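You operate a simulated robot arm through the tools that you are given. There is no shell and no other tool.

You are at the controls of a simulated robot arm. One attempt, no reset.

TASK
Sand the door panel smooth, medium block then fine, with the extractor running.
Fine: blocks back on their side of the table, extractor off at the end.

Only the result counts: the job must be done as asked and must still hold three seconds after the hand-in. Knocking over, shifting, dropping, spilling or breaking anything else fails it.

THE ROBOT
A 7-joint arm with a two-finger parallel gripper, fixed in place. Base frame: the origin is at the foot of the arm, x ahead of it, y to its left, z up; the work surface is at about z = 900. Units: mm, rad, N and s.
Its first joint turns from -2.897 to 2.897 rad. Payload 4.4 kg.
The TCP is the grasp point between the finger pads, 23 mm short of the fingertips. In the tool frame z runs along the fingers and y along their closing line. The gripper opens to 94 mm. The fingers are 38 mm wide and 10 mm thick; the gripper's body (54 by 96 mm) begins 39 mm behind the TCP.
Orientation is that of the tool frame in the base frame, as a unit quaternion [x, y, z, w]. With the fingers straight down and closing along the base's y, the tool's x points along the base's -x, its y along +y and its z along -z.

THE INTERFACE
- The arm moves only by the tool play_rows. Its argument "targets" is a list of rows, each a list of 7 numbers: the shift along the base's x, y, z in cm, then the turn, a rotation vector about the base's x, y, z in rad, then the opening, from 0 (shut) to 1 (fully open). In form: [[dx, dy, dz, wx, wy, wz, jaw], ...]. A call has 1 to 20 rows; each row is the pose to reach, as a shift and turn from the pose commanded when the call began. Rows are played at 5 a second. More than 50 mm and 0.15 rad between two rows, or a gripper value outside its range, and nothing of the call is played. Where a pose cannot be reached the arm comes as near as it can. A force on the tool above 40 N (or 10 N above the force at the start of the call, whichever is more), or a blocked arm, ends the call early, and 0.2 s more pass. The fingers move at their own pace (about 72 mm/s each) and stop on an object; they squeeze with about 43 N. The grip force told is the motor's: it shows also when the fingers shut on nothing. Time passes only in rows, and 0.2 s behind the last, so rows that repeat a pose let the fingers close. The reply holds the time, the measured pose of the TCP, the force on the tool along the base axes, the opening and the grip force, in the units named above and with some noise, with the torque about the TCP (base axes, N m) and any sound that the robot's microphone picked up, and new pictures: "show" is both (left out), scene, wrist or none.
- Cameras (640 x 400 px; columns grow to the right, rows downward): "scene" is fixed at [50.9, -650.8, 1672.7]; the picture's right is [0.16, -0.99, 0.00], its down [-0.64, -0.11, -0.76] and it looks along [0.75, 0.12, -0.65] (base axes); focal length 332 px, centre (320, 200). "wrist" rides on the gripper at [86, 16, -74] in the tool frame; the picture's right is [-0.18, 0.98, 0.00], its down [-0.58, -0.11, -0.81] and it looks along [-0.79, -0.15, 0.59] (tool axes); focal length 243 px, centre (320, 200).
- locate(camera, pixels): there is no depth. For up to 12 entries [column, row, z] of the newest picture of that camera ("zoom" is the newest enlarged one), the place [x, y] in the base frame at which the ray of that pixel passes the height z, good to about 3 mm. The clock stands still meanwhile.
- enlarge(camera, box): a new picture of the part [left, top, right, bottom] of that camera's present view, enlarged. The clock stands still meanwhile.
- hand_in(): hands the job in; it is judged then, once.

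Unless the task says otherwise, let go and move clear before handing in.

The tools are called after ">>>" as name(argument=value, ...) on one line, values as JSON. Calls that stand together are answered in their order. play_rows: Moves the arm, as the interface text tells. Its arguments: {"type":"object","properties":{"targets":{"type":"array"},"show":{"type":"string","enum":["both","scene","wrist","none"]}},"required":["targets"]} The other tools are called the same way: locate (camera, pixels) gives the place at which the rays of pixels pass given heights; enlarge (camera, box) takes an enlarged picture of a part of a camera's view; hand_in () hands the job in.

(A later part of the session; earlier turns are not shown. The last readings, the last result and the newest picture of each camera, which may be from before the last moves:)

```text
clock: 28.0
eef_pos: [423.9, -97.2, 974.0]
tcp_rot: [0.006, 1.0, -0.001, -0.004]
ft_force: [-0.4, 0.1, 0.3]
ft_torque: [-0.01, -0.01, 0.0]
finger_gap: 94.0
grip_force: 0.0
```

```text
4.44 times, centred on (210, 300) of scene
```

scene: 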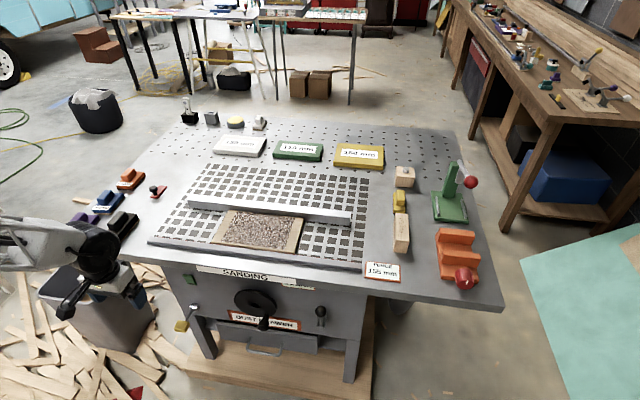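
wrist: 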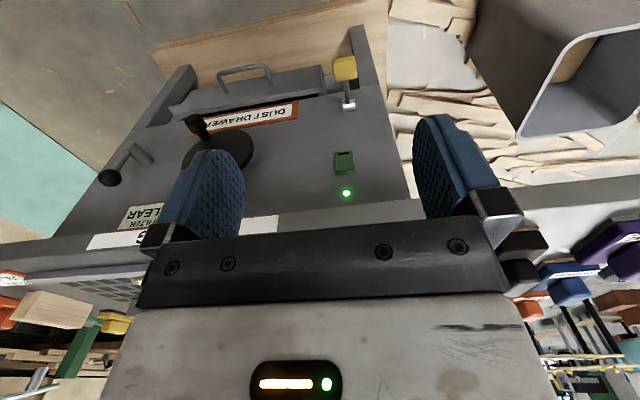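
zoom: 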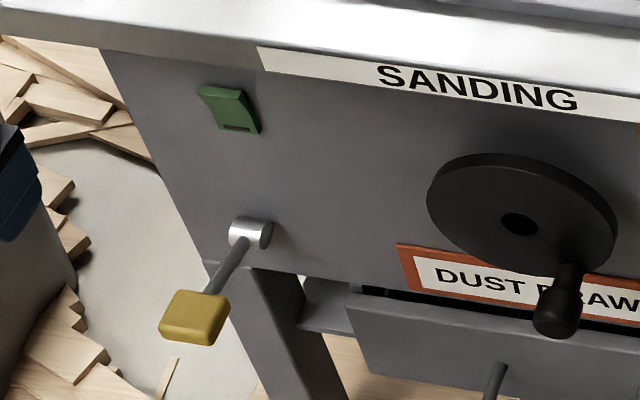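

The lamp at wrist (347,194) now glows green and the rocker flipped, the yellow lever is undisturbed. Now I'll rise and go over to the blocks for a close look.

>>> play_rows(targets=[[0, 1, 4, 0, 0, 0, 1], [1, 3, 8, 0, 0, 0, 1], [2, 7, 10, 0, 0, 0, 1], [4, 11, 11, 0, 0, 0, 1], [6, 15, 11, 0, 0, 0, 1], [8, 19, 11, 0, 0, 0, 1], [9, 23, 11, 0, 0, 0, 1], [10, 27, 11, 0, 0, 0, 1], [10, 30, 11, 0, 0, 0, 1], [10, 30, 11, 0, 0, 0, 1]])

```text
clock: 30.2
eef_pos: [525.1, 203.3, 1084.6]
tcp_rot: [0.007, 1.0, -0.002, -0.004]
ft_force: [-0.2, 0.0, 1.3]
ft_torque: [0.01, 0.0, 0.0]
finger_gap: 94.0
grip_force: 0.0
```

scene: 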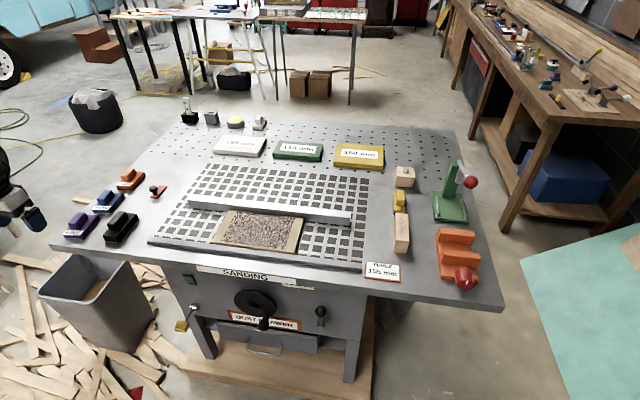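
wrist: 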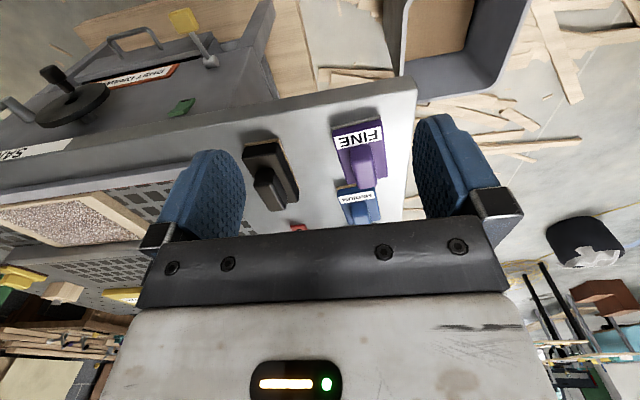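

Blocks visible at wrist (265,175), (358,150), (358,205). I'll get accurate corner positions from an enlarged scene view.

>>> enlarge(camera="scene", box=[56, 165, 152, 245])

>>> enlarge(camera="wrist", box=[230, 100, 430, 240])

```text
5.00 times, centred on (104, 205) of scene
```

zoom: 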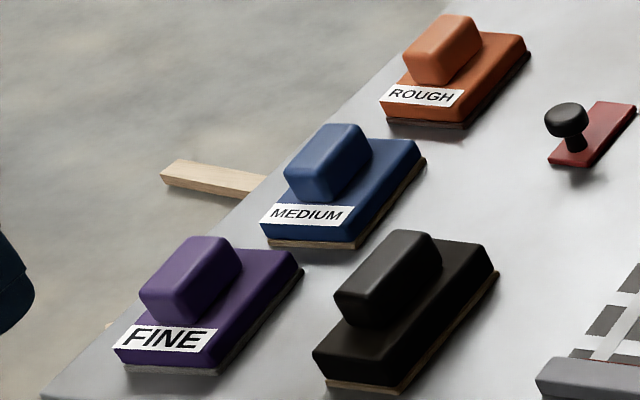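

```text
2.86 times, centred on (330, 170) of wrist
```

zoom: 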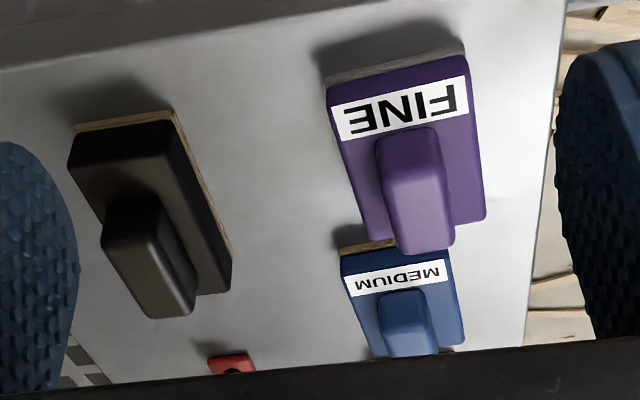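

>>> locate(camera="scene", pixels=[[93.6, 214.2, 900], [111.4, 214.4, 900], [125.4, 197.6, 900], [65, 239, 900], [84, 240, 900], [100.5, 219, 900], [105, 242, 900], [121, 243.5, 900], [140, 219.5, 900], [116, 189.5, 900], [133, 191, 900], [146, 175.5, 900]])

>>> locate(camera="scene", pixels=[[97.6, 198, 960], [108.4, 200.6, 960], [114.2, 193.4, 960], [105.4, 189.8, 960], [97.6, 198, 950], [108.4, 200.6, 950], [114.2, 193.4, 950], [105.4, 189.8, 950], [92.4, 210.2, 925], [110, 211.4, 925], [123.4, 193, 925]])

>>> locate(camera="zoom", pixels=[[326, 80, 900], [465, 50, 900], [380, 140, 960], [430, 130, 960], [400, 250, 960], [455, 243, 960], [380, 140, 950], [455, 243, 950], [327, 92, 925], [466, 57, 925], [485, 218, 925]])

```text
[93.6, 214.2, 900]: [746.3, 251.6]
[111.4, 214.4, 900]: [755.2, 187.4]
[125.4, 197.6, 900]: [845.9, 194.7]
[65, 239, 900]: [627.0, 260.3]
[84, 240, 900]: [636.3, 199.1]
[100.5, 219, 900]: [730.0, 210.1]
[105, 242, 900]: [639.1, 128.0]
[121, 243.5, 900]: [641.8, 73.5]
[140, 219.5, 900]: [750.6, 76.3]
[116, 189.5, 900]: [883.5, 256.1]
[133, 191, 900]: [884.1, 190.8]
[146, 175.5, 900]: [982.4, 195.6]
```

```text
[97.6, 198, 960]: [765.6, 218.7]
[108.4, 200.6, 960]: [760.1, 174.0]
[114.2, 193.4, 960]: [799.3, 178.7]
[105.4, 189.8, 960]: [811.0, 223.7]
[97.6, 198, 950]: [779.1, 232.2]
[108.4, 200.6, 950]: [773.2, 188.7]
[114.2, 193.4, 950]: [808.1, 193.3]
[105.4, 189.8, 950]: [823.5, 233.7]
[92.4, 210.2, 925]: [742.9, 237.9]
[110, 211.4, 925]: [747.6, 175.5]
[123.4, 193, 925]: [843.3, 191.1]
```

```text
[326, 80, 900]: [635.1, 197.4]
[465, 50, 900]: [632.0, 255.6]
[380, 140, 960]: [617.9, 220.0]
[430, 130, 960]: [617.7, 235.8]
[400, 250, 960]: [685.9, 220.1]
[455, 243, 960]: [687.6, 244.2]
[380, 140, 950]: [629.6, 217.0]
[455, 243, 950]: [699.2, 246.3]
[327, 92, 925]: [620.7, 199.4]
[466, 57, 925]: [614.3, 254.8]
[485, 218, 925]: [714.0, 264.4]
```

The medium block's base spans about x 750–846, y 190–252 with ~5° yaw, handle top near z 947. I'll move over it at safe height and check alignment.

>>> play_rows(targets=[[4, 0.2, 0, 0, 0, 0, 1], [8, 0.5, 0, 0, 0, 0, 1], [12, 0.8, 0, 0, 0, 0, 1], [16, 1.1, -1, 0, 0, 0, 1], [20, 1.4, -2, 0, 0, 0, 1], [24, 1.6, -3, 0, 0, 0, 1], [27.3, 1.7, -4, 0, 0, 0, 1], [27.3, 1.7, -5, 0, 0, 0, 1], [27.3, 1.7, -5, 0, 0, 0, 1]])

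>>> enlarge(camera="wrist", box=[200, 0, 460, 240])

```text
clock: 32.2
eef_pos: [797.5, 219.8, 1035.5]
tcp_rot: [0.006, 1.0, -0.002, -0.004]
ft_force: [-0.9, 0.7, 0.2]
ft_torque: [0.02, 0.0, -0.02]
finger_gap: 94.1
grip_force: 0.2
```

scene: 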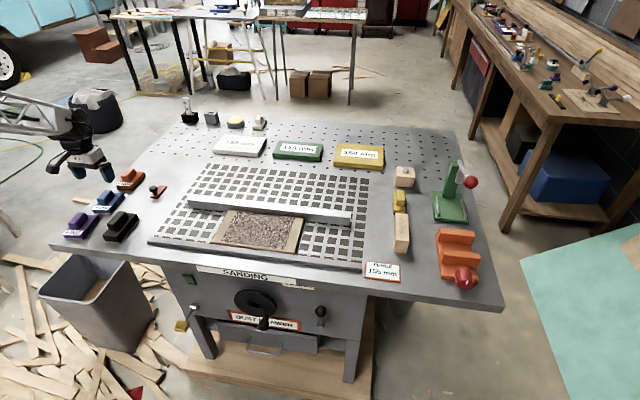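
wrist: 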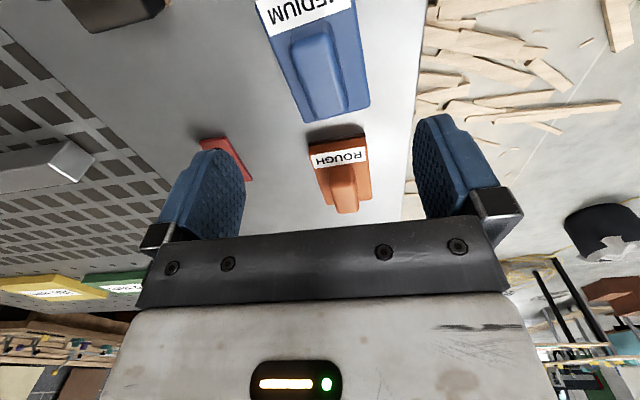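

```text
1.67 times, centred on (330, 120) of wrist
```

zoom: 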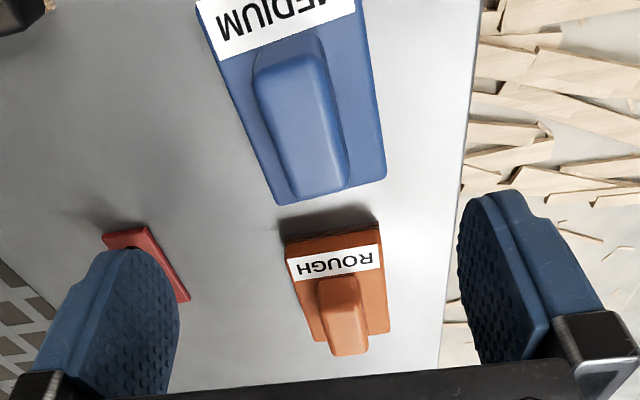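

>>> locate(camera="zoom", pixels=[[265, 80, 947], [320, 60, 947], [303, 192, 947], [348, 180, 947], [278, 203, 925], [387, 172, 925], [200, 10, 925], [303, 192, 955], [348, 180, 955], [265, 80, 955], [320, 60, 955]])

>>> enlarge(camera="wrist", box=[240, 0, 400, 130])

```text
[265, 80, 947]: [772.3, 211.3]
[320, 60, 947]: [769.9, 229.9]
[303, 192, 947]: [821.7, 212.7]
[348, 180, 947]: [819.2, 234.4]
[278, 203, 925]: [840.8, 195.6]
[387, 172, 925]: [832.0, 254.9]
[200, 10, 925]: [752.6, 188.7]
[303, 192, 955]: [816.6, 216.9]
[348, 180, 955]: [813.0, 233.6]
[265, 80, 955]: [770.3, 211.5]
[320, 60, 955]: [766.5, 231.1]
```

```text
3.08 times, centred on (320, 65) of wrist
```

zoom: 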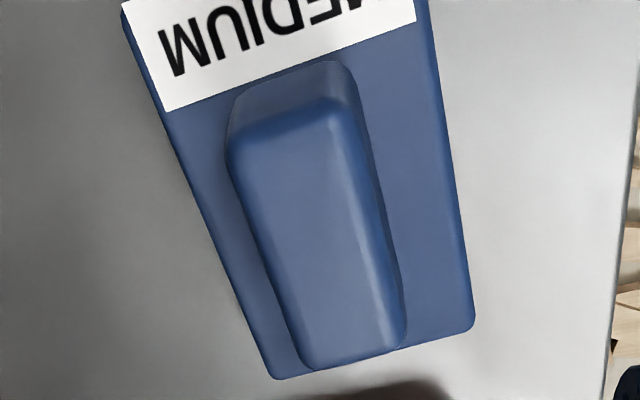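

Handle center is about (797,222) with yaw ≈ +0.08 rad. I'll turn to match, and descend with the fingers open to about TCP z 953.

>>> play_rows(targets=[[0, 0.2, 0, 0, 0, 0.08, 1], [0, 0.2, -2, 0, 0, 0.08, 1], [0, 0.2, -4, 0, 0, 0.08, 1], [0, 0.2, -5.5, 0, 0, 0.08, 1], [0, 0.2, -6.5, 0, 0, 0.08, 1], [0, 0.2, -7.3, 0, 0, 0.08, 1], [0, 0.2, -7.8, 0, 0, 0.08, 1], [0, 0.2, -8.2, 0, 0, 0.08, 1], [0, 0.2, -8.2, 0, 0, 0.08, 1]])

>>> enlarge(camera="scene", box=[60, 160, 160, 240])

```text
clock: 34.2
eef_pos: [796.9, 222.4, 952.3]
tcp_rot: [-0.034, 0.999, -0.002, -0.004]
ft_force: [0.1, -0.2, -0.2]
ft_torque: [0.02, 0.0, -0.03]
finger_gap: 93.7
grip_force: 0.2
```

scene: 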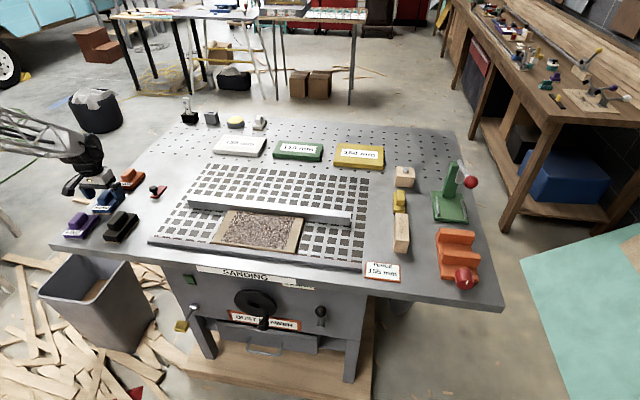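
wrist: 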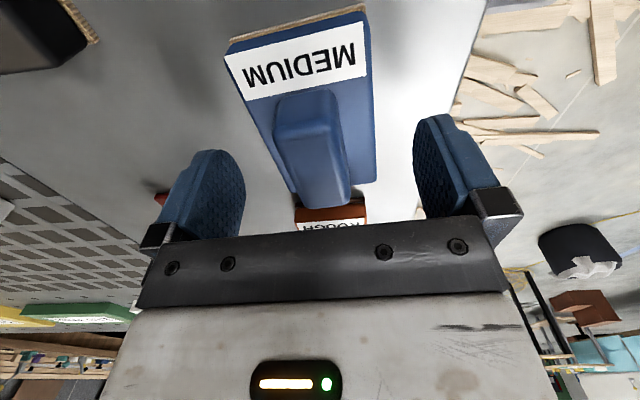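

```text
5.00 times, centred on (110, 200) of scene
```

zoom: 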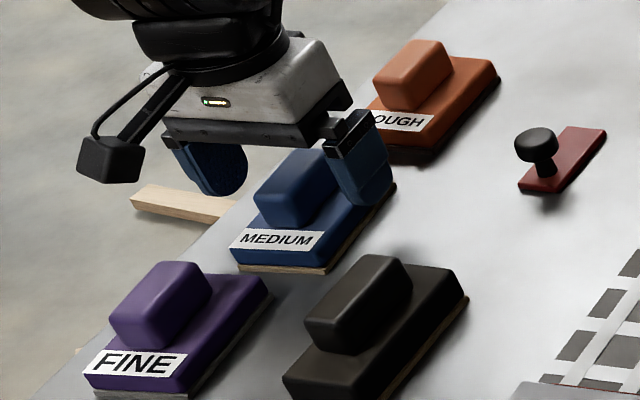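

Fingers straddle the handle. Closing the gripper.

>>> play_rows(targets=[[0, 0, 0, 0, 0, 0, 0.6], [0, 0, 0, 0, 0, 0, 0.45], [0, 0, 0, 0, 0, 0, 0.3], [0, 0, 0, 0, 0, 0, 0.15], [0, 0, 0, 0, 0, 0, 0], [0, 0, 0, 0, 0, 0, 0]])

>>> enlarge(camera="scene", box=[60, 160, 160, 240])

```text
clock: 35.6
eef_pos: [798.1, 222.5, 952.1]
tcp_rot: [-0.034, 0.999, -0.002, -0.004]
ft_force: [0.2, 0.5, 1.4]
ft_torque: [0.07, 0.02, -0.04]
finger_gap: 27.3
grip_force: 43.2
```

scene: 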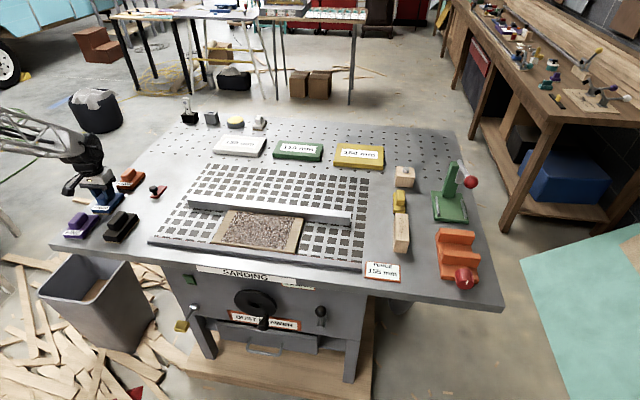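
wrist: 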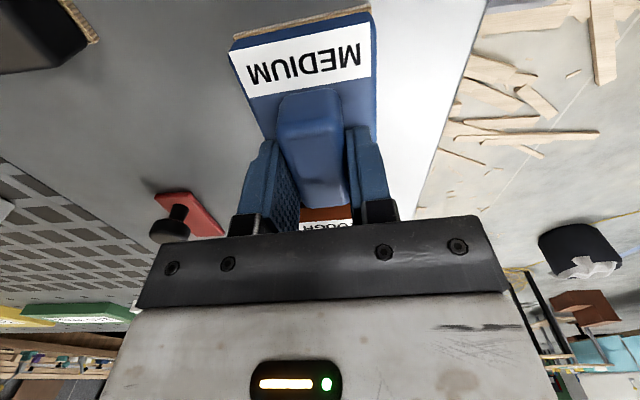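

```text
5.00 times, centred on (110, 200) of scene
```

zoom: 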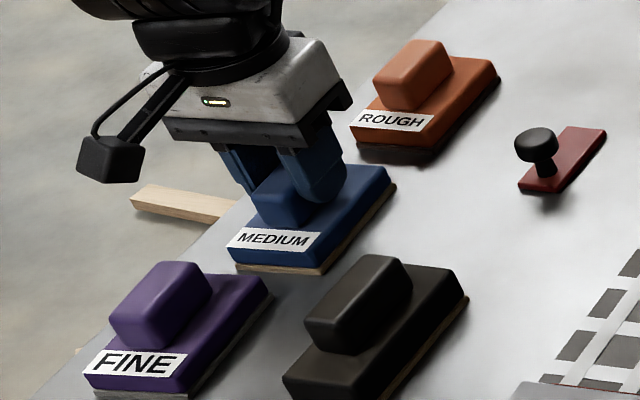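

Block gripped (gap 27.3). I'll lift it straight up and then get a precise picture of the panel.

>>> play_rows(targets=[[0, 0, 1, 0, 0, 0, 0], [0, 0, 3, 0, 0, 0, 0], [0, 0, 6, 0, 0, 0, 0], [0, 0, 9, 0, 0, 0, 0], [0, 0, 10, 0, 0, -0.08, 0], [0, 0, 10, 0, 0, -0.08, 0]])

>>> enlarge(camera="scene", box=[200, 195, 320, 270])

>>> enlarge(camera="scene", box=[60, 150, 180, 240])

```text
clock: 37.0
eef_pos: [797.6, 222.9, 1054.5]
tcp_rot: [0.006, 1.0, -0.002, -0.003]
ft_force: [-0.3, -0.4, -1.0]
ft_torque: [0.01, 0.01, 0.0]
finger_gap: 27.1
grip_force: 43.5
```

scene: 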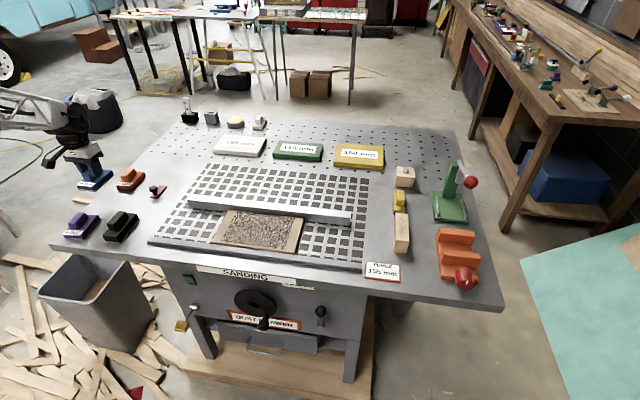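
wrist: 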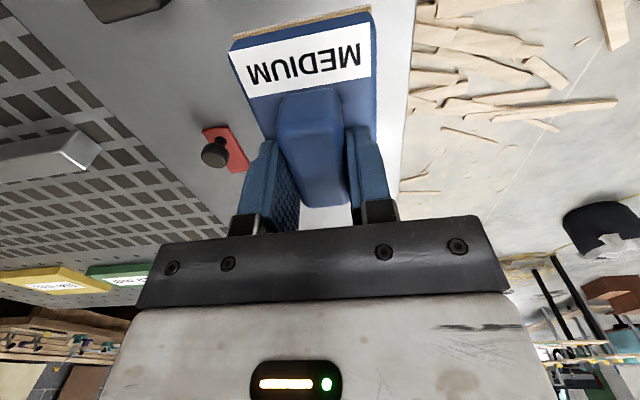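

```text
5.33 times, centred on (260, 232) of scene
```

zoom: 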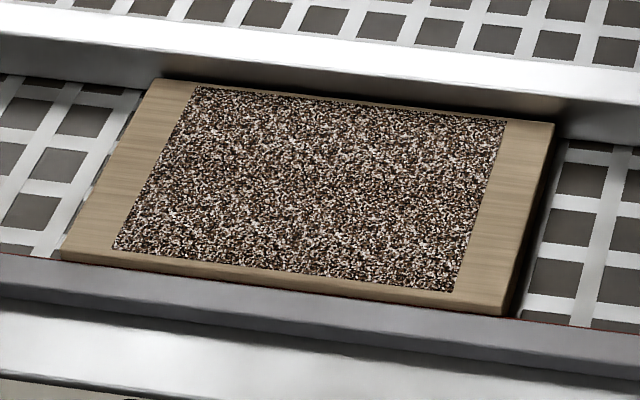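

```text
4.44 times, centred on (120, 195) of scene
```

zoom: 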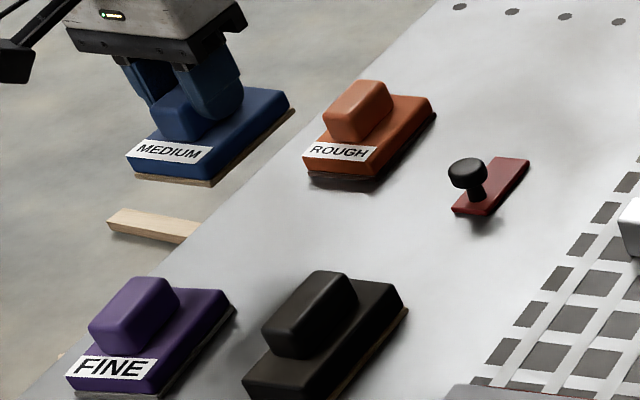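

>>> locate(camera="scene", pixels=[[230.4, 209.5, 918], [303.7, 217.4, 918], [293.75, 251.3, 918], [211.6, 241.75, 918], [236.6, 210.8, 918], [295.1, 217, 918], [284.75, 249.25, 918], [221, 241, 918]])

>>> locate(camera="scene", pixels=[[187.5, 200, 930], [350, 212.5, 930], [187, 209, 905], [350, 223, 905], [200, 242.5, 915], [320, 259, 915], [200, 252, 900], [320, 267, 900]])

>>> enlarge(camera="scene", box=[280, 200, 370, 275])

```text
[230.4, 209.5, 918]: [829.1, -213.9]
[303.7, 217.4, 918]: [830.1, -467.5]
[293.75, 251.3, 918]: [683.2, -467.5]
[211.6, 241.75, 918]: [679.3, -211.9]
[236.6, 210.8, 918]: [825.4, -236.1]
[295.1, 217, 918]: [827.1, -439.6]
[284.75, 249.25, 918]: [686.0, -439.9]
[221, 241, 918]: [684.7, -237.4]
```

```text
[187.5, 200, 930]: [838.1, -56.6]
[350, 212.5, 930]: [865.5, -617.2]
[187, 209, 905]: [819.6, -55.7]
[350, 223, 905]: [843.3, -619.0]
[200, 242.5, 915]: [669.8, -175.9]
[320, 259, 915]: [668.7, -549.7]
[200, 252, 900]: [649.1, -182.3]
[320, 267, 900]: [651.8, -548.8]
```

```text
5.33 times, centred on (325, 238) of scene
```

zoom: 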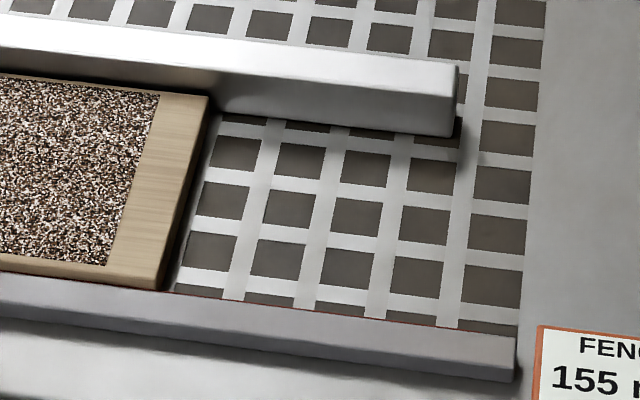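

Panel's rough area is about x 685–826, y -237…-440, fence just behind at x≈827–836, ledge at ≈671. I'll carry the block over to above the panel at (733,-255), keeping clear of the fence height.

>>> play_rows(targets=[[-0.5, -3, 0, 0, 0, 0, 0], [-1, -7, 0, 0, 0, 0, 0], [-1.5, -11.5, 0, 0, 0, 0, 0], [-2, -16, 0, 0, 0, 0, 0], [-2.5, -20.5, 0, 0, 0, 0, 0], [-3, -25, 0, 0, 0, 0, 0], [-3.5, -29.5, 0, 0, 0, 0, 0], [-4, -34, 0, 0, 0, 0, 0], [-4.5, -38.5, 0, 0, 0, 0, 0], [-5.5, -43, 0, 0, 0, 0, 0], [-6.5, -46.5, -1, 0, 0, 0, 0], [-6.5, -47.8, -3, 0, 0, 0, 0], [-6.5, -47.8, -5, 0, 0, 0, 0], [-6.5, -47.8, -5, 0, 0, 0, 0]])

>>> enlarge(camera="scene", box=[180, 170, 320, 270])

```text
clock: 40.0
eef_pos: [732.6, -256.2, 1001.7]
tcp_rot: [0.006, 1.0, -0.001, -0.003]
ft_force: [0.6, 0.4, -1.2]
ft_torque: [0.0, 0.03, 0.01]
finger_gap: 27.2
grip_force: 43.3
```

scene: 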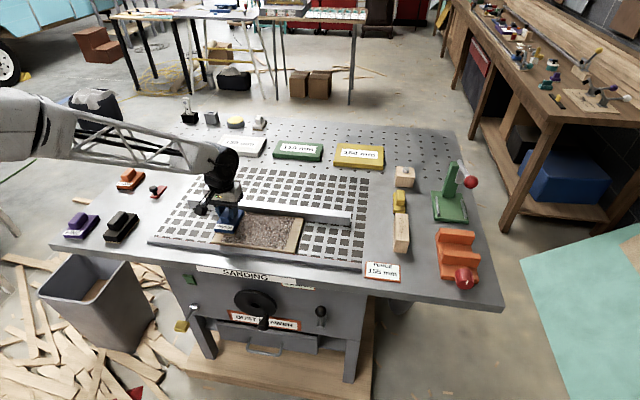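
wrist: 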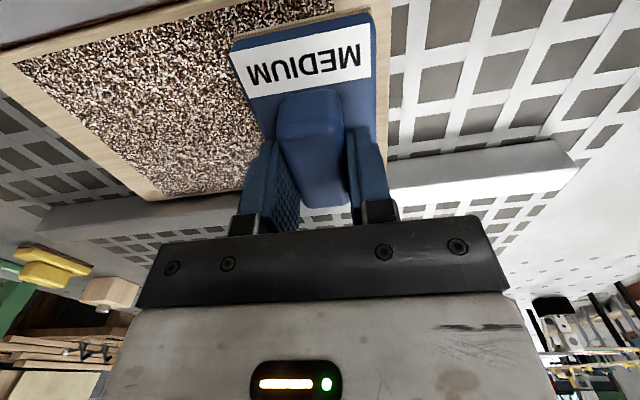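

```text
4.00 times, centred on (250, 220) of scene
```

zoom: 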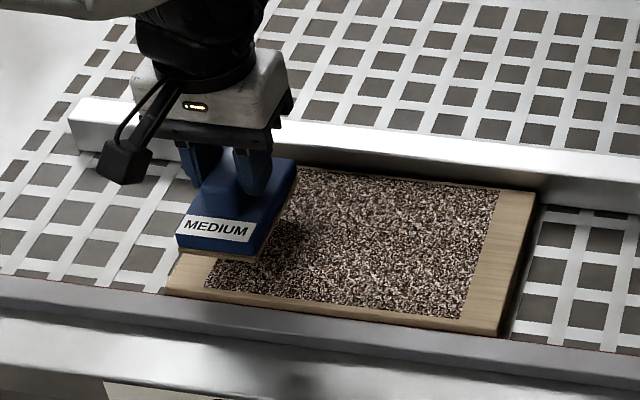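

The block hovers over the left end of the panel, well placed. I'll cross-check panel corners with the wrist camera before touching down.

>>> locate(camera="wrist", pixels=[[163, 195, 915], [163, 195, 920], [148, 199, 918], [15, 63, 918], [235, 25, 918], [60, 205, 930], [580, 165, 930]])

>>> enlarge(camera="wrist", box=[0, 0, 400, 240])

```text
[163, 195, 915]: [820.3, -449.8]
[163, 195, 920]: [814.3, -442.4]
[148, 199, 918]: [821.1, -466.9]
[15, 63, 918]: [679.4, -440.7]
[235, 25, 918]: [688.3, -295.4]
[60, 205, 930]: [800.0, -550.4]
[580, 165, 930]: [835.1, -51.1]
```

```text
1.60 times, centred on (200, 120) of wrist
```

zoom: 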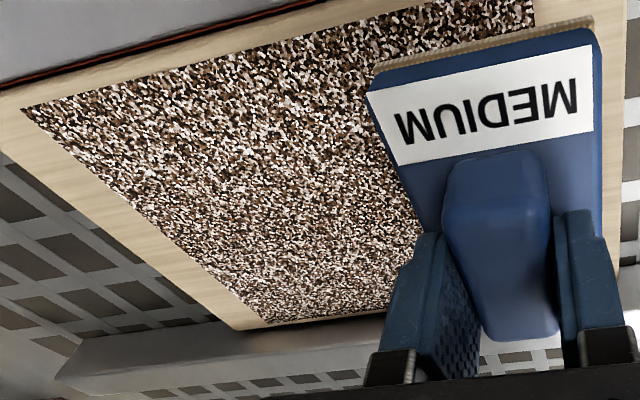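

Readings agree within a few mm. Lowering gently toward the panel (contact expected near TCP z ≈ 970).

>>> play_rows(targets=[[0, 0, -1, 0, 0, 0, 0], [0, 0, -1.8, 0, 0, 0, 0], [0, 0, -2.3, 0, 0, 0, 0], [0, 0, -2.7, 0, 0, 0, 0], [0, 0, -2.7, 0, 0, 0, 0]], show="wrist")

>>> play_rows(targets=[[0, 0, -0.2, 0, 0, 0, 0], [0, 0, -0.2, 0, 0, 0, 0]], show="none")

>>> play_rows(targets=[[0, 0, -0.15, 0, 0, 0, 0], [0, 0, -0.15, 0, 0, 0, 0]], show="none")

```text
clock: 41.2
eef_pos: [733.7, -255.8, 975.3]
tcp_rot: [0.006, 1.0, -0.001, -0.004]
ft_force: [0.2, 0.7, -0.6]
ft_torque: [-0.02, 0.01, -0.03]
finger_gap: 27.3
grip_force: 42.6
```

wrist: 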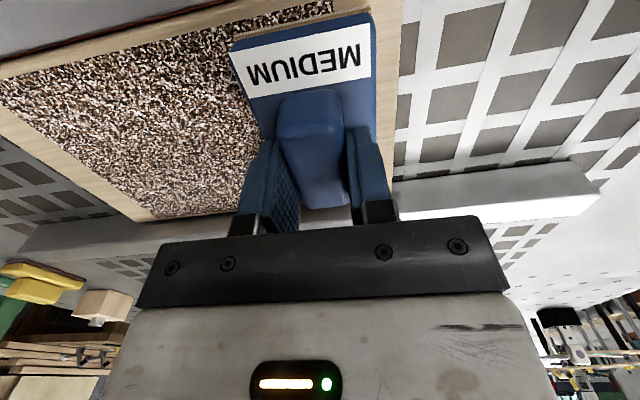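

```text
clock: 41.8
eef_pos: [733.5, -256.3, 973.5]
tcp_rot: [0.006, 1.0, -0.001, -0.003]
ft_force: [0.6, 0.6, -0.9]
ft_torque: [0.02, 0.03, -0.01]
finger_gap: 27.4
grip_force: 43.1
```

```text
clock: 42.4
eef_pos: [734.1, -256.3, 972.6]
tcp_rot: [0.006, 1.0, -0.002, -0.002]
ft_force: [-0.6, 0.9, 6.7]
ft_torque: [0.3, 0.18, 0.02]
finger_gap: 27.3
grip_force: 43.1
```

Contact at TCP z≈972.6 with about 7 N. I'll make a first stroke along -y with slightly more pressure and watch whether the panel stays put.

>>> play_rows(targets=[[0, 0, -0.05, 0, 0, 0, 0], [0, -1.5, -0.05, 0, 0, 0, 0], [0, -3, -0.05, 0, 0, 0, 0], [0, -4.5, -0.05, 0, 0, 0, 0], [0, -6, -0.05, 0, 0, 0, 0], [0, -7.5, -0.05, 0, 0, 0, 0], [0, -9, -0.05, 0, 0, 0, 0], [0, -10.5, -0.05, 0, 0, 0, 0], [0, -12, -0.05, 0, 0, 0, 0], [0, -13.5, -0.05, 0, 0, 0, 0], [0, -15, -0.05, 0, 0, 0, 0], [0, -16.5, -0.05, 0, 0, 0, 0], [0, -18, -0.05, 0, 0, 0, 0]])

>>> enlarge(camera="scene", box=[200, 180, 320, 270])

```text
clock: 45.2
eef_pos: [732.9, -434.7, 973.1]
tcp_rot: [0.006, 1.0, -0.002, -0.003]
ft_force: [-1.9, 13.1, 29.0]
ft_torque: [0.36, -0.08, -0.01]
finger_gap: 27.4
grip_force: 42.8
```

scene: 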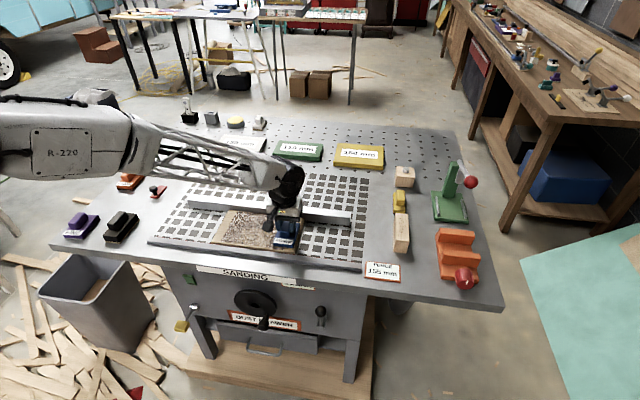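
wrist: 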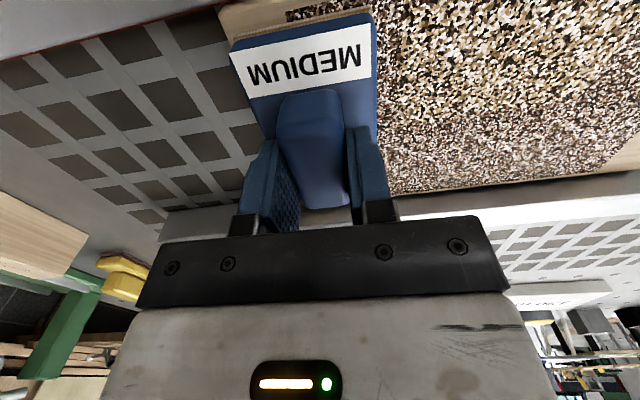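

```text
4.44 times, centred on (260, 225) of scene
```

zoom: 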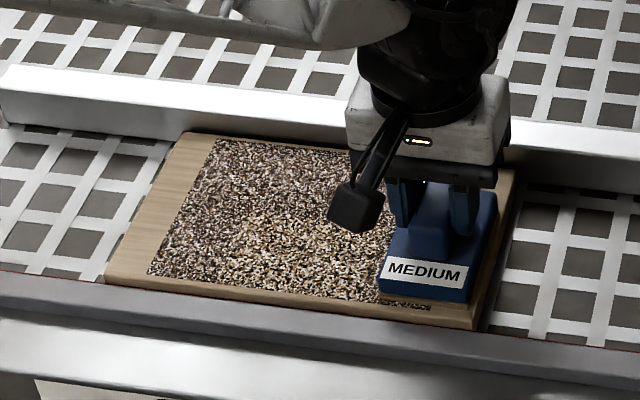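

The stroke lightened the texture and the panel's corner is still at the same pixel, so it stays put. A strip by the ledge (zoom (400,303)) was missed, so I'll shift 6 mm toward the ledge, ease pressure a bit and make more passes.

>>> play_rows(targets=[[-0.3, 1, 0.03, 0, 0, 0, 0], [-0.6, 3.5, 0.03, 0, 0, 0, 0], [-0.6, 6, 0.03, 0, 0, 0, 0], [-0.6, 8.5, 0.03, 0, 0, 0, 0], [-0.6, 11, 0.03, 0, 0, 0, 0], [-0.6, 13.5, 0.03, 0, 0, 0, 0], [-0.6, 16, 0.03, 0, 0, 0, 0], [-0.6, 18.5, 0.03, 0, 0, 0, 0], [-0.6, 16, 0.03, 0, 0, 0, 0], [-0.6, 13.5, 0.03, 0, 0, 0, 0], [-0.6, 11, 0.03, 0, 0, 0, 0], [-0.6, 8.5, 0.03, 0, 0, 0, 0], [-0.6, 6, 0.03, 0, 0, 0, 0], [-0.6, 3.5, 0.03, 0, 0, 0, 0], [-0.6, 1, 0.03, 0, 0, 0, 0], [-0.6, 0, 0.03, 0, 0, 0, 0]])

>>> enlarge(camera="scene", box=[200, 180, 320, 270])

```text
clock: 47.1
eef_pos: [727.3, -257.4, 973.0]
tcp_rot: [0.005, 1.0, -0.002, -0.003]
ft_force: [-0.2, 2.9, 5.0]
ft_torque: [-0.01, -0.04, 0.01]
finger_gap: 27.3
grip_force: 42.7
stopped in row 9: the force on the tool passed its limit at 43 N (the readings are from after the stop); the commanded pose is now the measured one
```

scene: 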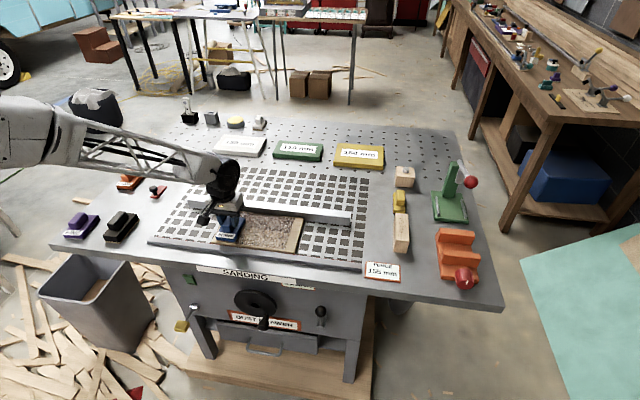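
wrist: 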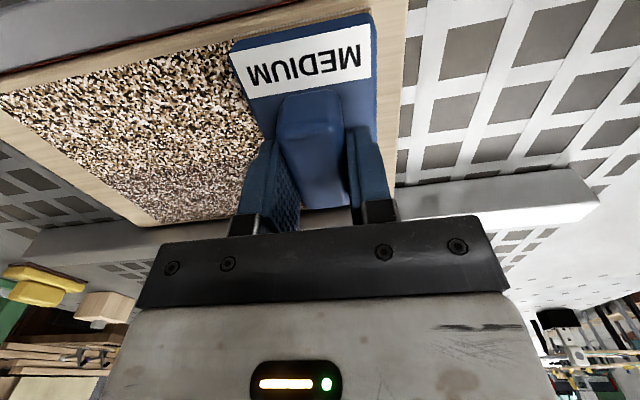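

```text
4.44 times, centred on (260, 225) of scene
```

zoom: 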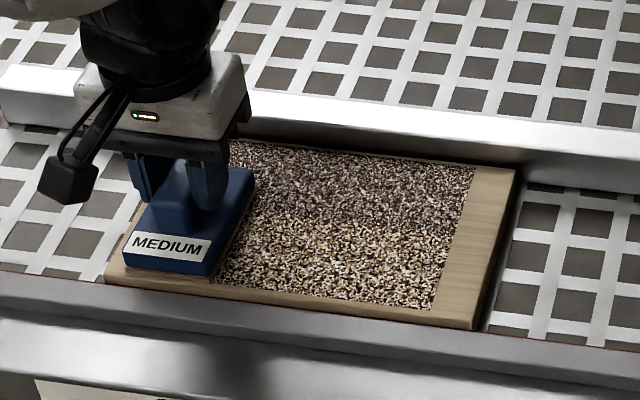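

The treated strip is getting lighter. The stop came at a reversal, so I'll use a slightly lighter press and softer turnarounds.

>>> play_rows(targets=[[0, 0, -0.02, 0, 0, 0, 0], [0, -1, -0.02, 0, 0, 0, 0], [0, -3, -0.02, 0, 0, 0, 0], [0, -5.5, -0.02, 0, 0, 0, 0], [0, -8, -0.02, 0, 0, 0, 0], [0, -10.5, -0.02, 0, 0, 0, 0], [0, -13, -0.02, 0, 0, 0, 0], [0, -15.5, -0.02, 0, 0, 0, 0], [0, -17.2, -0.02, 0, 0, 0, 0], [0, -18, -0.02, 0, 0, 0, 0], [0, -17.2, -0.02, 0, 0, 0, 0], [0, -15.5, -0.02, 0, 0, 0, 0], [0, -13, -0.02, 0, 0, 0, 0], [0, -10.5, -0.02, 0, 0, 0, 0], [0, -8, -0.02, 0, 0, 0, 0], [0, -5.5, -0.02, 0, 0, 0, 0], [0, -3, -0.02, 0, 0, 0, 0], [0, -1, -0.02, 0, 0, 0, 0], [0, 0.5, -0.02, 0, 0, 0, 0], [0, 1, -0.02, 0, 0, 0, 0]])

>>> enlarge(camera="scene", box=[200, 180, 320, 270])

```text
clock: 51.3
eef_pos: [726.7, -247.6, 971.8]
tcp_rot: [0.005, 1.0, -0.002, -0.003]
ft_force: [-0.5, -12.7, 35.1]
ft_torque: [-0.11, -0.02, 0.02]
finger_gap: 27.4
grip_force: 42.7
```

scene: 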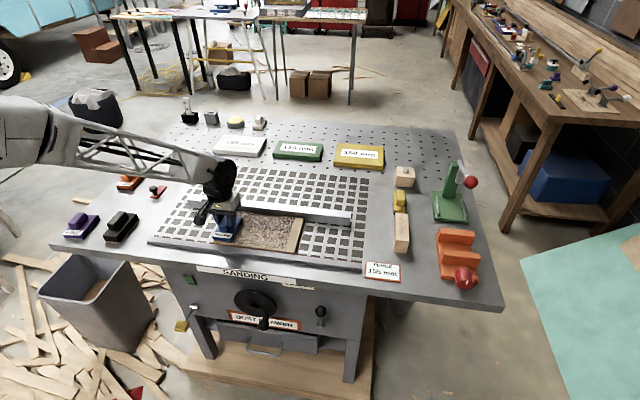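
wrist: 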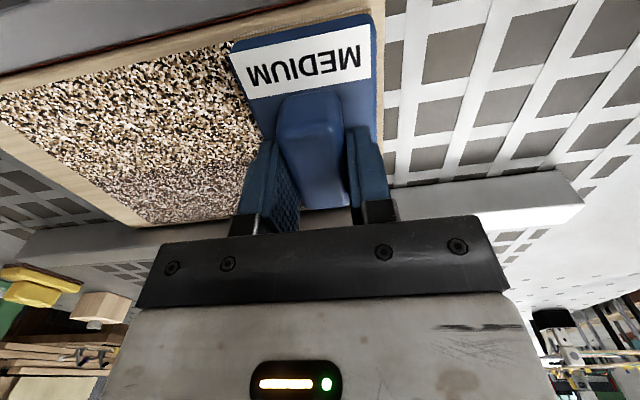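

```text
4.44 times, centred on (260, 225) of scene
```

zoom: 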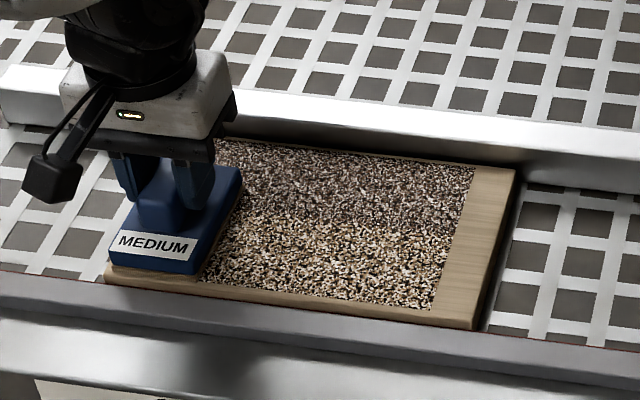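

>>> enlarge(camera="scene", box=[225, 205, 300, 255])

>>> enlarge(camera="wrist", box=[0, 0, 250, 240])

```text
8.00 times, centred on (262, 230) of scene
```

zoom: 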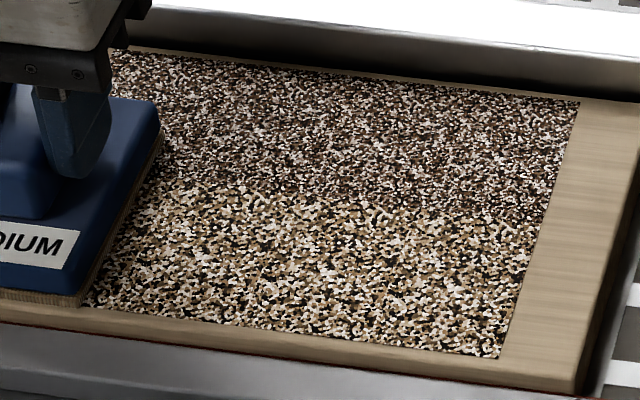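

```text
1.67 times, centred on (125, 120) of wrist
```

zoom: 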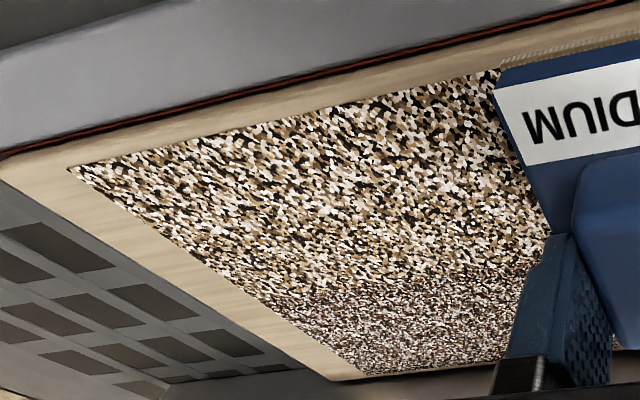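

The sanded band differs clearly from the untreated strip by the fence. I'll do more passes with a touch less pressure and compare.

>>> play_rows(targets=[[0, 0, 0.03, 0, 0, 0, 0], [0, -1.5, 0.03, 0, 0, 0, 0], [0, -4.5, 0.03, 0, 0, 0, 0], [0, -7.5, 0.03, 0, 0, 0, 0], [0, -10.5, 0.03, 0, 0, 0, 0], [0, -13.5, 0.03, 0, 0, 0, 0], [0, -16.5, 0.03, 0, 0, 0, 0], [0, -18, 0.03, 0, 0, 0, 0], [0, -18.7, 0.03, 0, 0, 0, 0], [0, -18, 0.03, 0, 0, 0, 0], [0, -16.5, 0.03, 0, 0, 0, 0], [0, -13.5, 0.03, 0, 0, 0, 0], [0, -10.5, 0.03, 0, 0, 0, 0], [0, -7.5, 0.03, 0, 0, 0, 0], [0, -4.5, 0.03, 0, 0, 0, 0], [0, -1.5, 0.03, 0, 0, 0, 0], [0, -0.5, 0.03, 0, 0, 0, 0], [0, 0, 0.03, 0, 0, 0, 0]])

>>> enlarge(camera="scene", box=[225, 205, 300, 255])

>>> enlarge(camera="wrist", box=[0, 0, 250, 240])

```text
clock: 55.1
eef_pos: [726.7, -246.6, 972.6]
tcp_rot: [0.005, 1.0, -0.001, -0.004]
ft_force: [0.7, -3.7, 8.9]
ft_torque: [0.05, -0.09, 0.03]
finger_gap: 27.3
grip_force: 43.4
```

scene: 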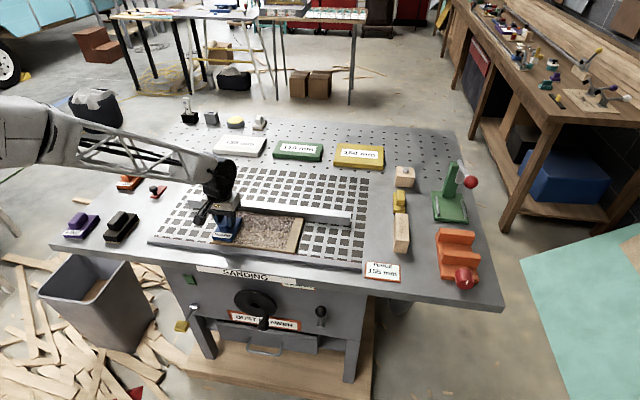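
wrist: 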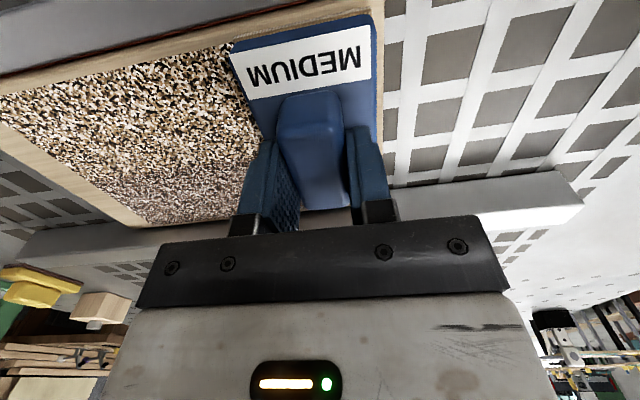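

```text
8.00 times, centred on (262, 230) of scene
```

zoom: 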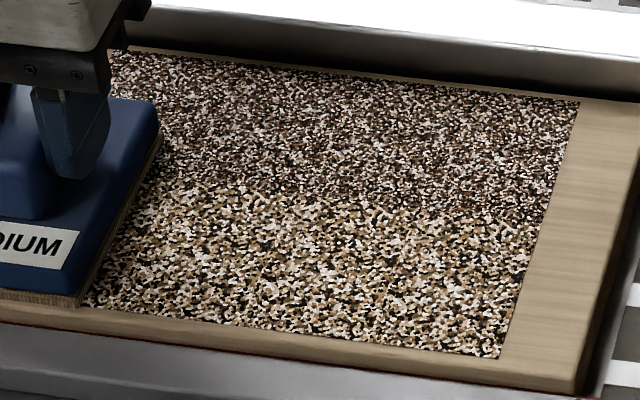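

```text
1.67 times, centred on (125, 120) of wrist
```

zoom: 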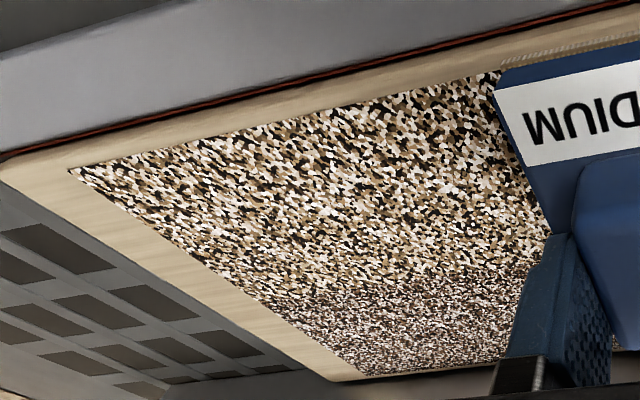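

No further change between the last two pictures, so the medium stage is saturated on this band. Now I'll slide toward the fence to do the remaining strip, stopping mid-panel at x≈768 to check the gap.

>>> play_rows(targets=[[0, 0, 0, 0, 0, 0, 0], [0, -2, 0, 0, 0, 0, 0], [0.5, -4.5, 0, 0, 0, 0, 0], [1.5, -7, 0, 0, 0, 0, 0], [2.5, -9.5, 0, 0, 0, 0, 0], [3.5, -10, 0, 0, 0, 0, 0], [4.2, -10, 0, 0, 0, 0, 0]])

>>> enlarge(camera="scene", box=[220, 185, 310, 255])

>>> enlarge(camera="wrist", box=[120, 60, 420, 240])

```text
clock: 56.7
eef_pos: [768.6, -348.4, 971.2]
tcp_rot: [0.006, 1.0, -0.002, -0.004]
ft_force: [-2.4, -1.1, 3.3]
ft_torque: [-0.05, -0.11, -0.06]
finger_gap: 27.5
grip_force: 43.0
```

scene: 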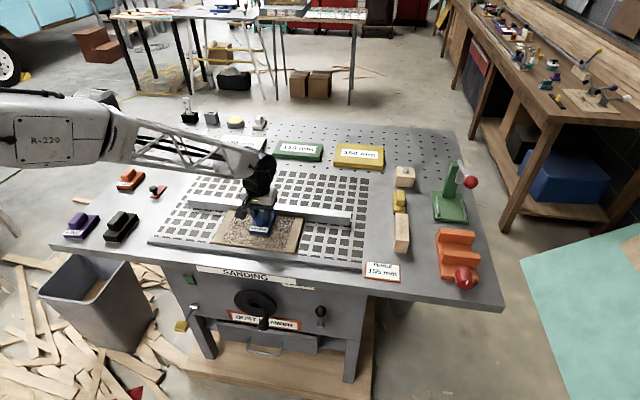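
wrist: 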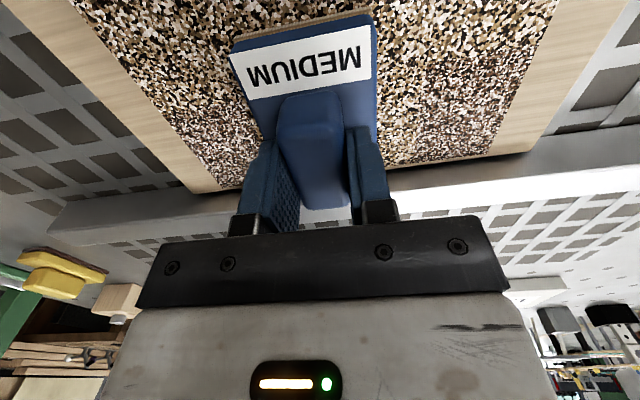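

```text
5.71 times, centred on (265, 220) of scene
```

zoom: 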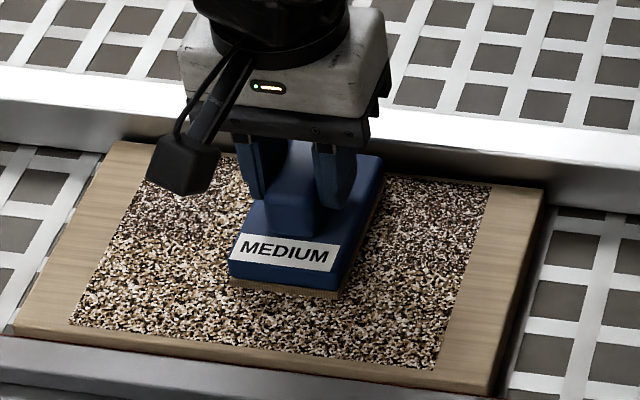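

```text
2.13 times, centred on (270, 150) of wrist
```

zoom: 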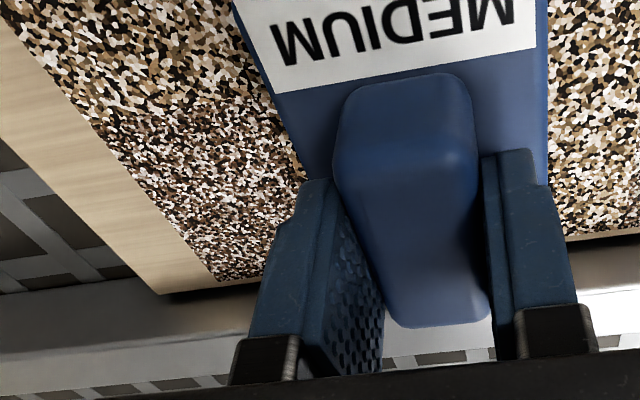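

>>> locate(camera="scene", pixels=[[276, 212.8, 945], [249.2, 229, 945], [249.2, 234.5, 920], [268, 237, 920], [277.5, 211.5, 935], [277.5, 216, 905], [249, 200, 935], [303.5, 217.4, 920], [230, 209.5, 920]])

>>> enlarge(camera="scene", box=[255, 195, 305, 230])

```text
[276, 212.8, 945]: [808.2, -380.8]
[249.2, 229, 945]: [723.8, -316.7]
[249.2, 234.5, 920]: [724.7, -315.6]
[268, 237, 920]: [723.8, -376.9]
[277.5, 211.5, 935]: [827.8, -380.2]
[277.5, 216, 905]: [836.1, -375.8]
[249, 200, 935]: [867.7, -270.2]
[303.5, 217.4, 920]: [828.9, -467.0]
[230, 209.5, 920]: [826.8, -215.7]
```

```text
11.43 times, centred on (280, 212) of scene
```

zoom: 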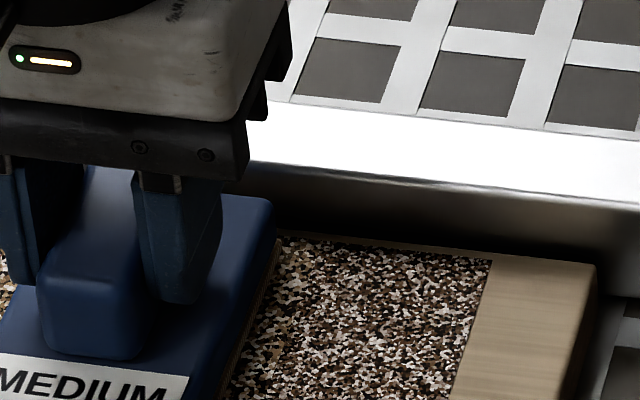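

>>> locate(camera="zoom", pixels=[[277, 240, 920], [300, 240, 920], [290, 233, 920], [480, 258, 920], [594, 263, 920], [300, 190, 945], [500, 215, 945]])

```text
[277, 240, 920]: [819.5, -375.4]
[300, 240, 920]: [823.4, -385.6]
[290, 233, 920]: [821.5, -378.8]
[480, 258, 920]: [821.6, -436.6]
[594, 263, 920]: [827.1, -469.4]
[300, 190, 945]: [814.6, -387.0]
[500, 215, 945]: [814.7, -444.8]
```

The block's far edge is at x≈819.5 while the texture ends at ≈823 and the panel at ≈827, so another 5 mm is safe. Stroking the fence-side band fully now.

>>> play_rows(targets=[[0.3, 0, -0.06, 0, 0, 0, 0], [0.5, -1.5, -0.06, 0, 0, 0, 0], [0.5, -4, -0.06, 0, 0, 0, 0], [0.5, -6.5, -0.06, 0, 0, 0, 0], [0.5, -8.2, -0.06, 0, 0, 0, 0], [0.5, -8.8, -0.06, 0, 0, 0, 0], [0.5, -8, -0.06, 0, 0, 0, 0], [0.5, -6, -0.06, 0, 0, 0, 0], [0.5, -3.5, -0.06, 0, 0, 0, 0], [0.5, -1, -0.06, 0, 0, 0, 0], [0.5, 1.5, -0.06, 0, 0, 0, 0], [0.5, 4, -0.06, 0, 0, 0, 0], [0.5, 6.5, -0.06, 0, 0, 0, 0], [0.5, 8.5, -0.06, 0, 0, 0, 0], [0.5, 9.8, -0.06, 0, 0, 0, 0], [0.5, 10.3, -0.06, 0, 0, 0, 0]])

>>> enlarge(camera="scene", box=[225, 205, 300, 255])

>>> enlarge(camera="wrist", box=[0, 0, 400, 240])

```text
clock: 60.1
eef_pos: [773.8, -244.1, 971.1]
tcp_rot: [0.005, 1.0, -0.002, -0.004]
ft_force: [-0.1, -5.9, 15.0]
ft_torque: [-0.04, -0.01, -0.02]
finger_gap: 27.3
grip_force: 42.9
```

scene: 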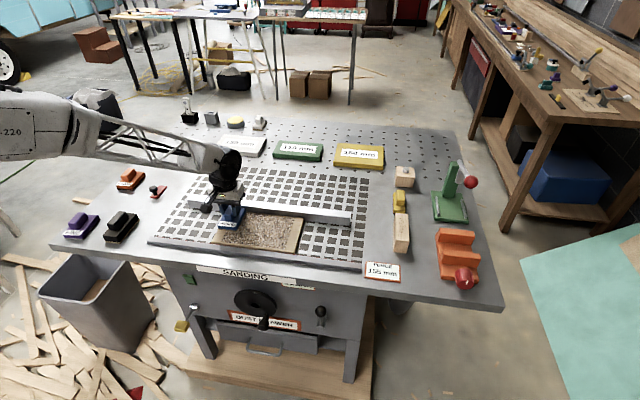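
wrist: 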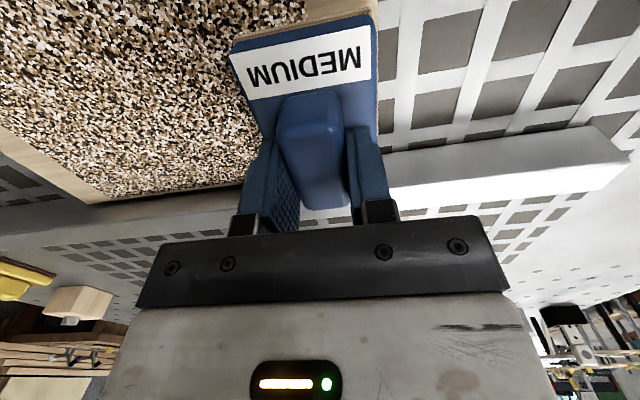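

```text
8.00 times, centred on (262, 230) of scene
```

zoom: 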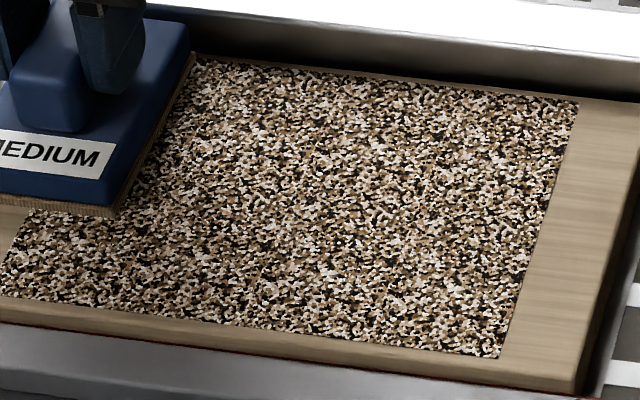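

```text
1.60 times, centred on (200, 120) of wrist
```

zoom: 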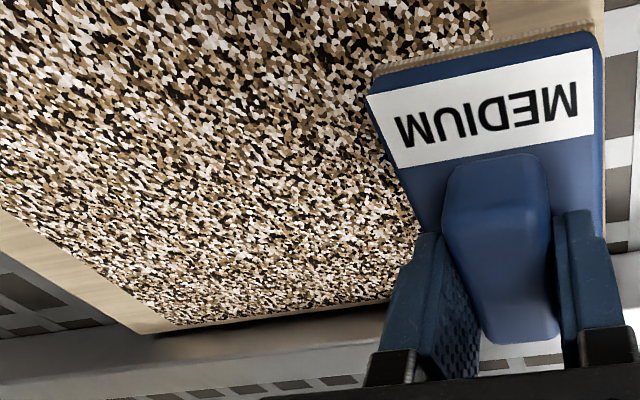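

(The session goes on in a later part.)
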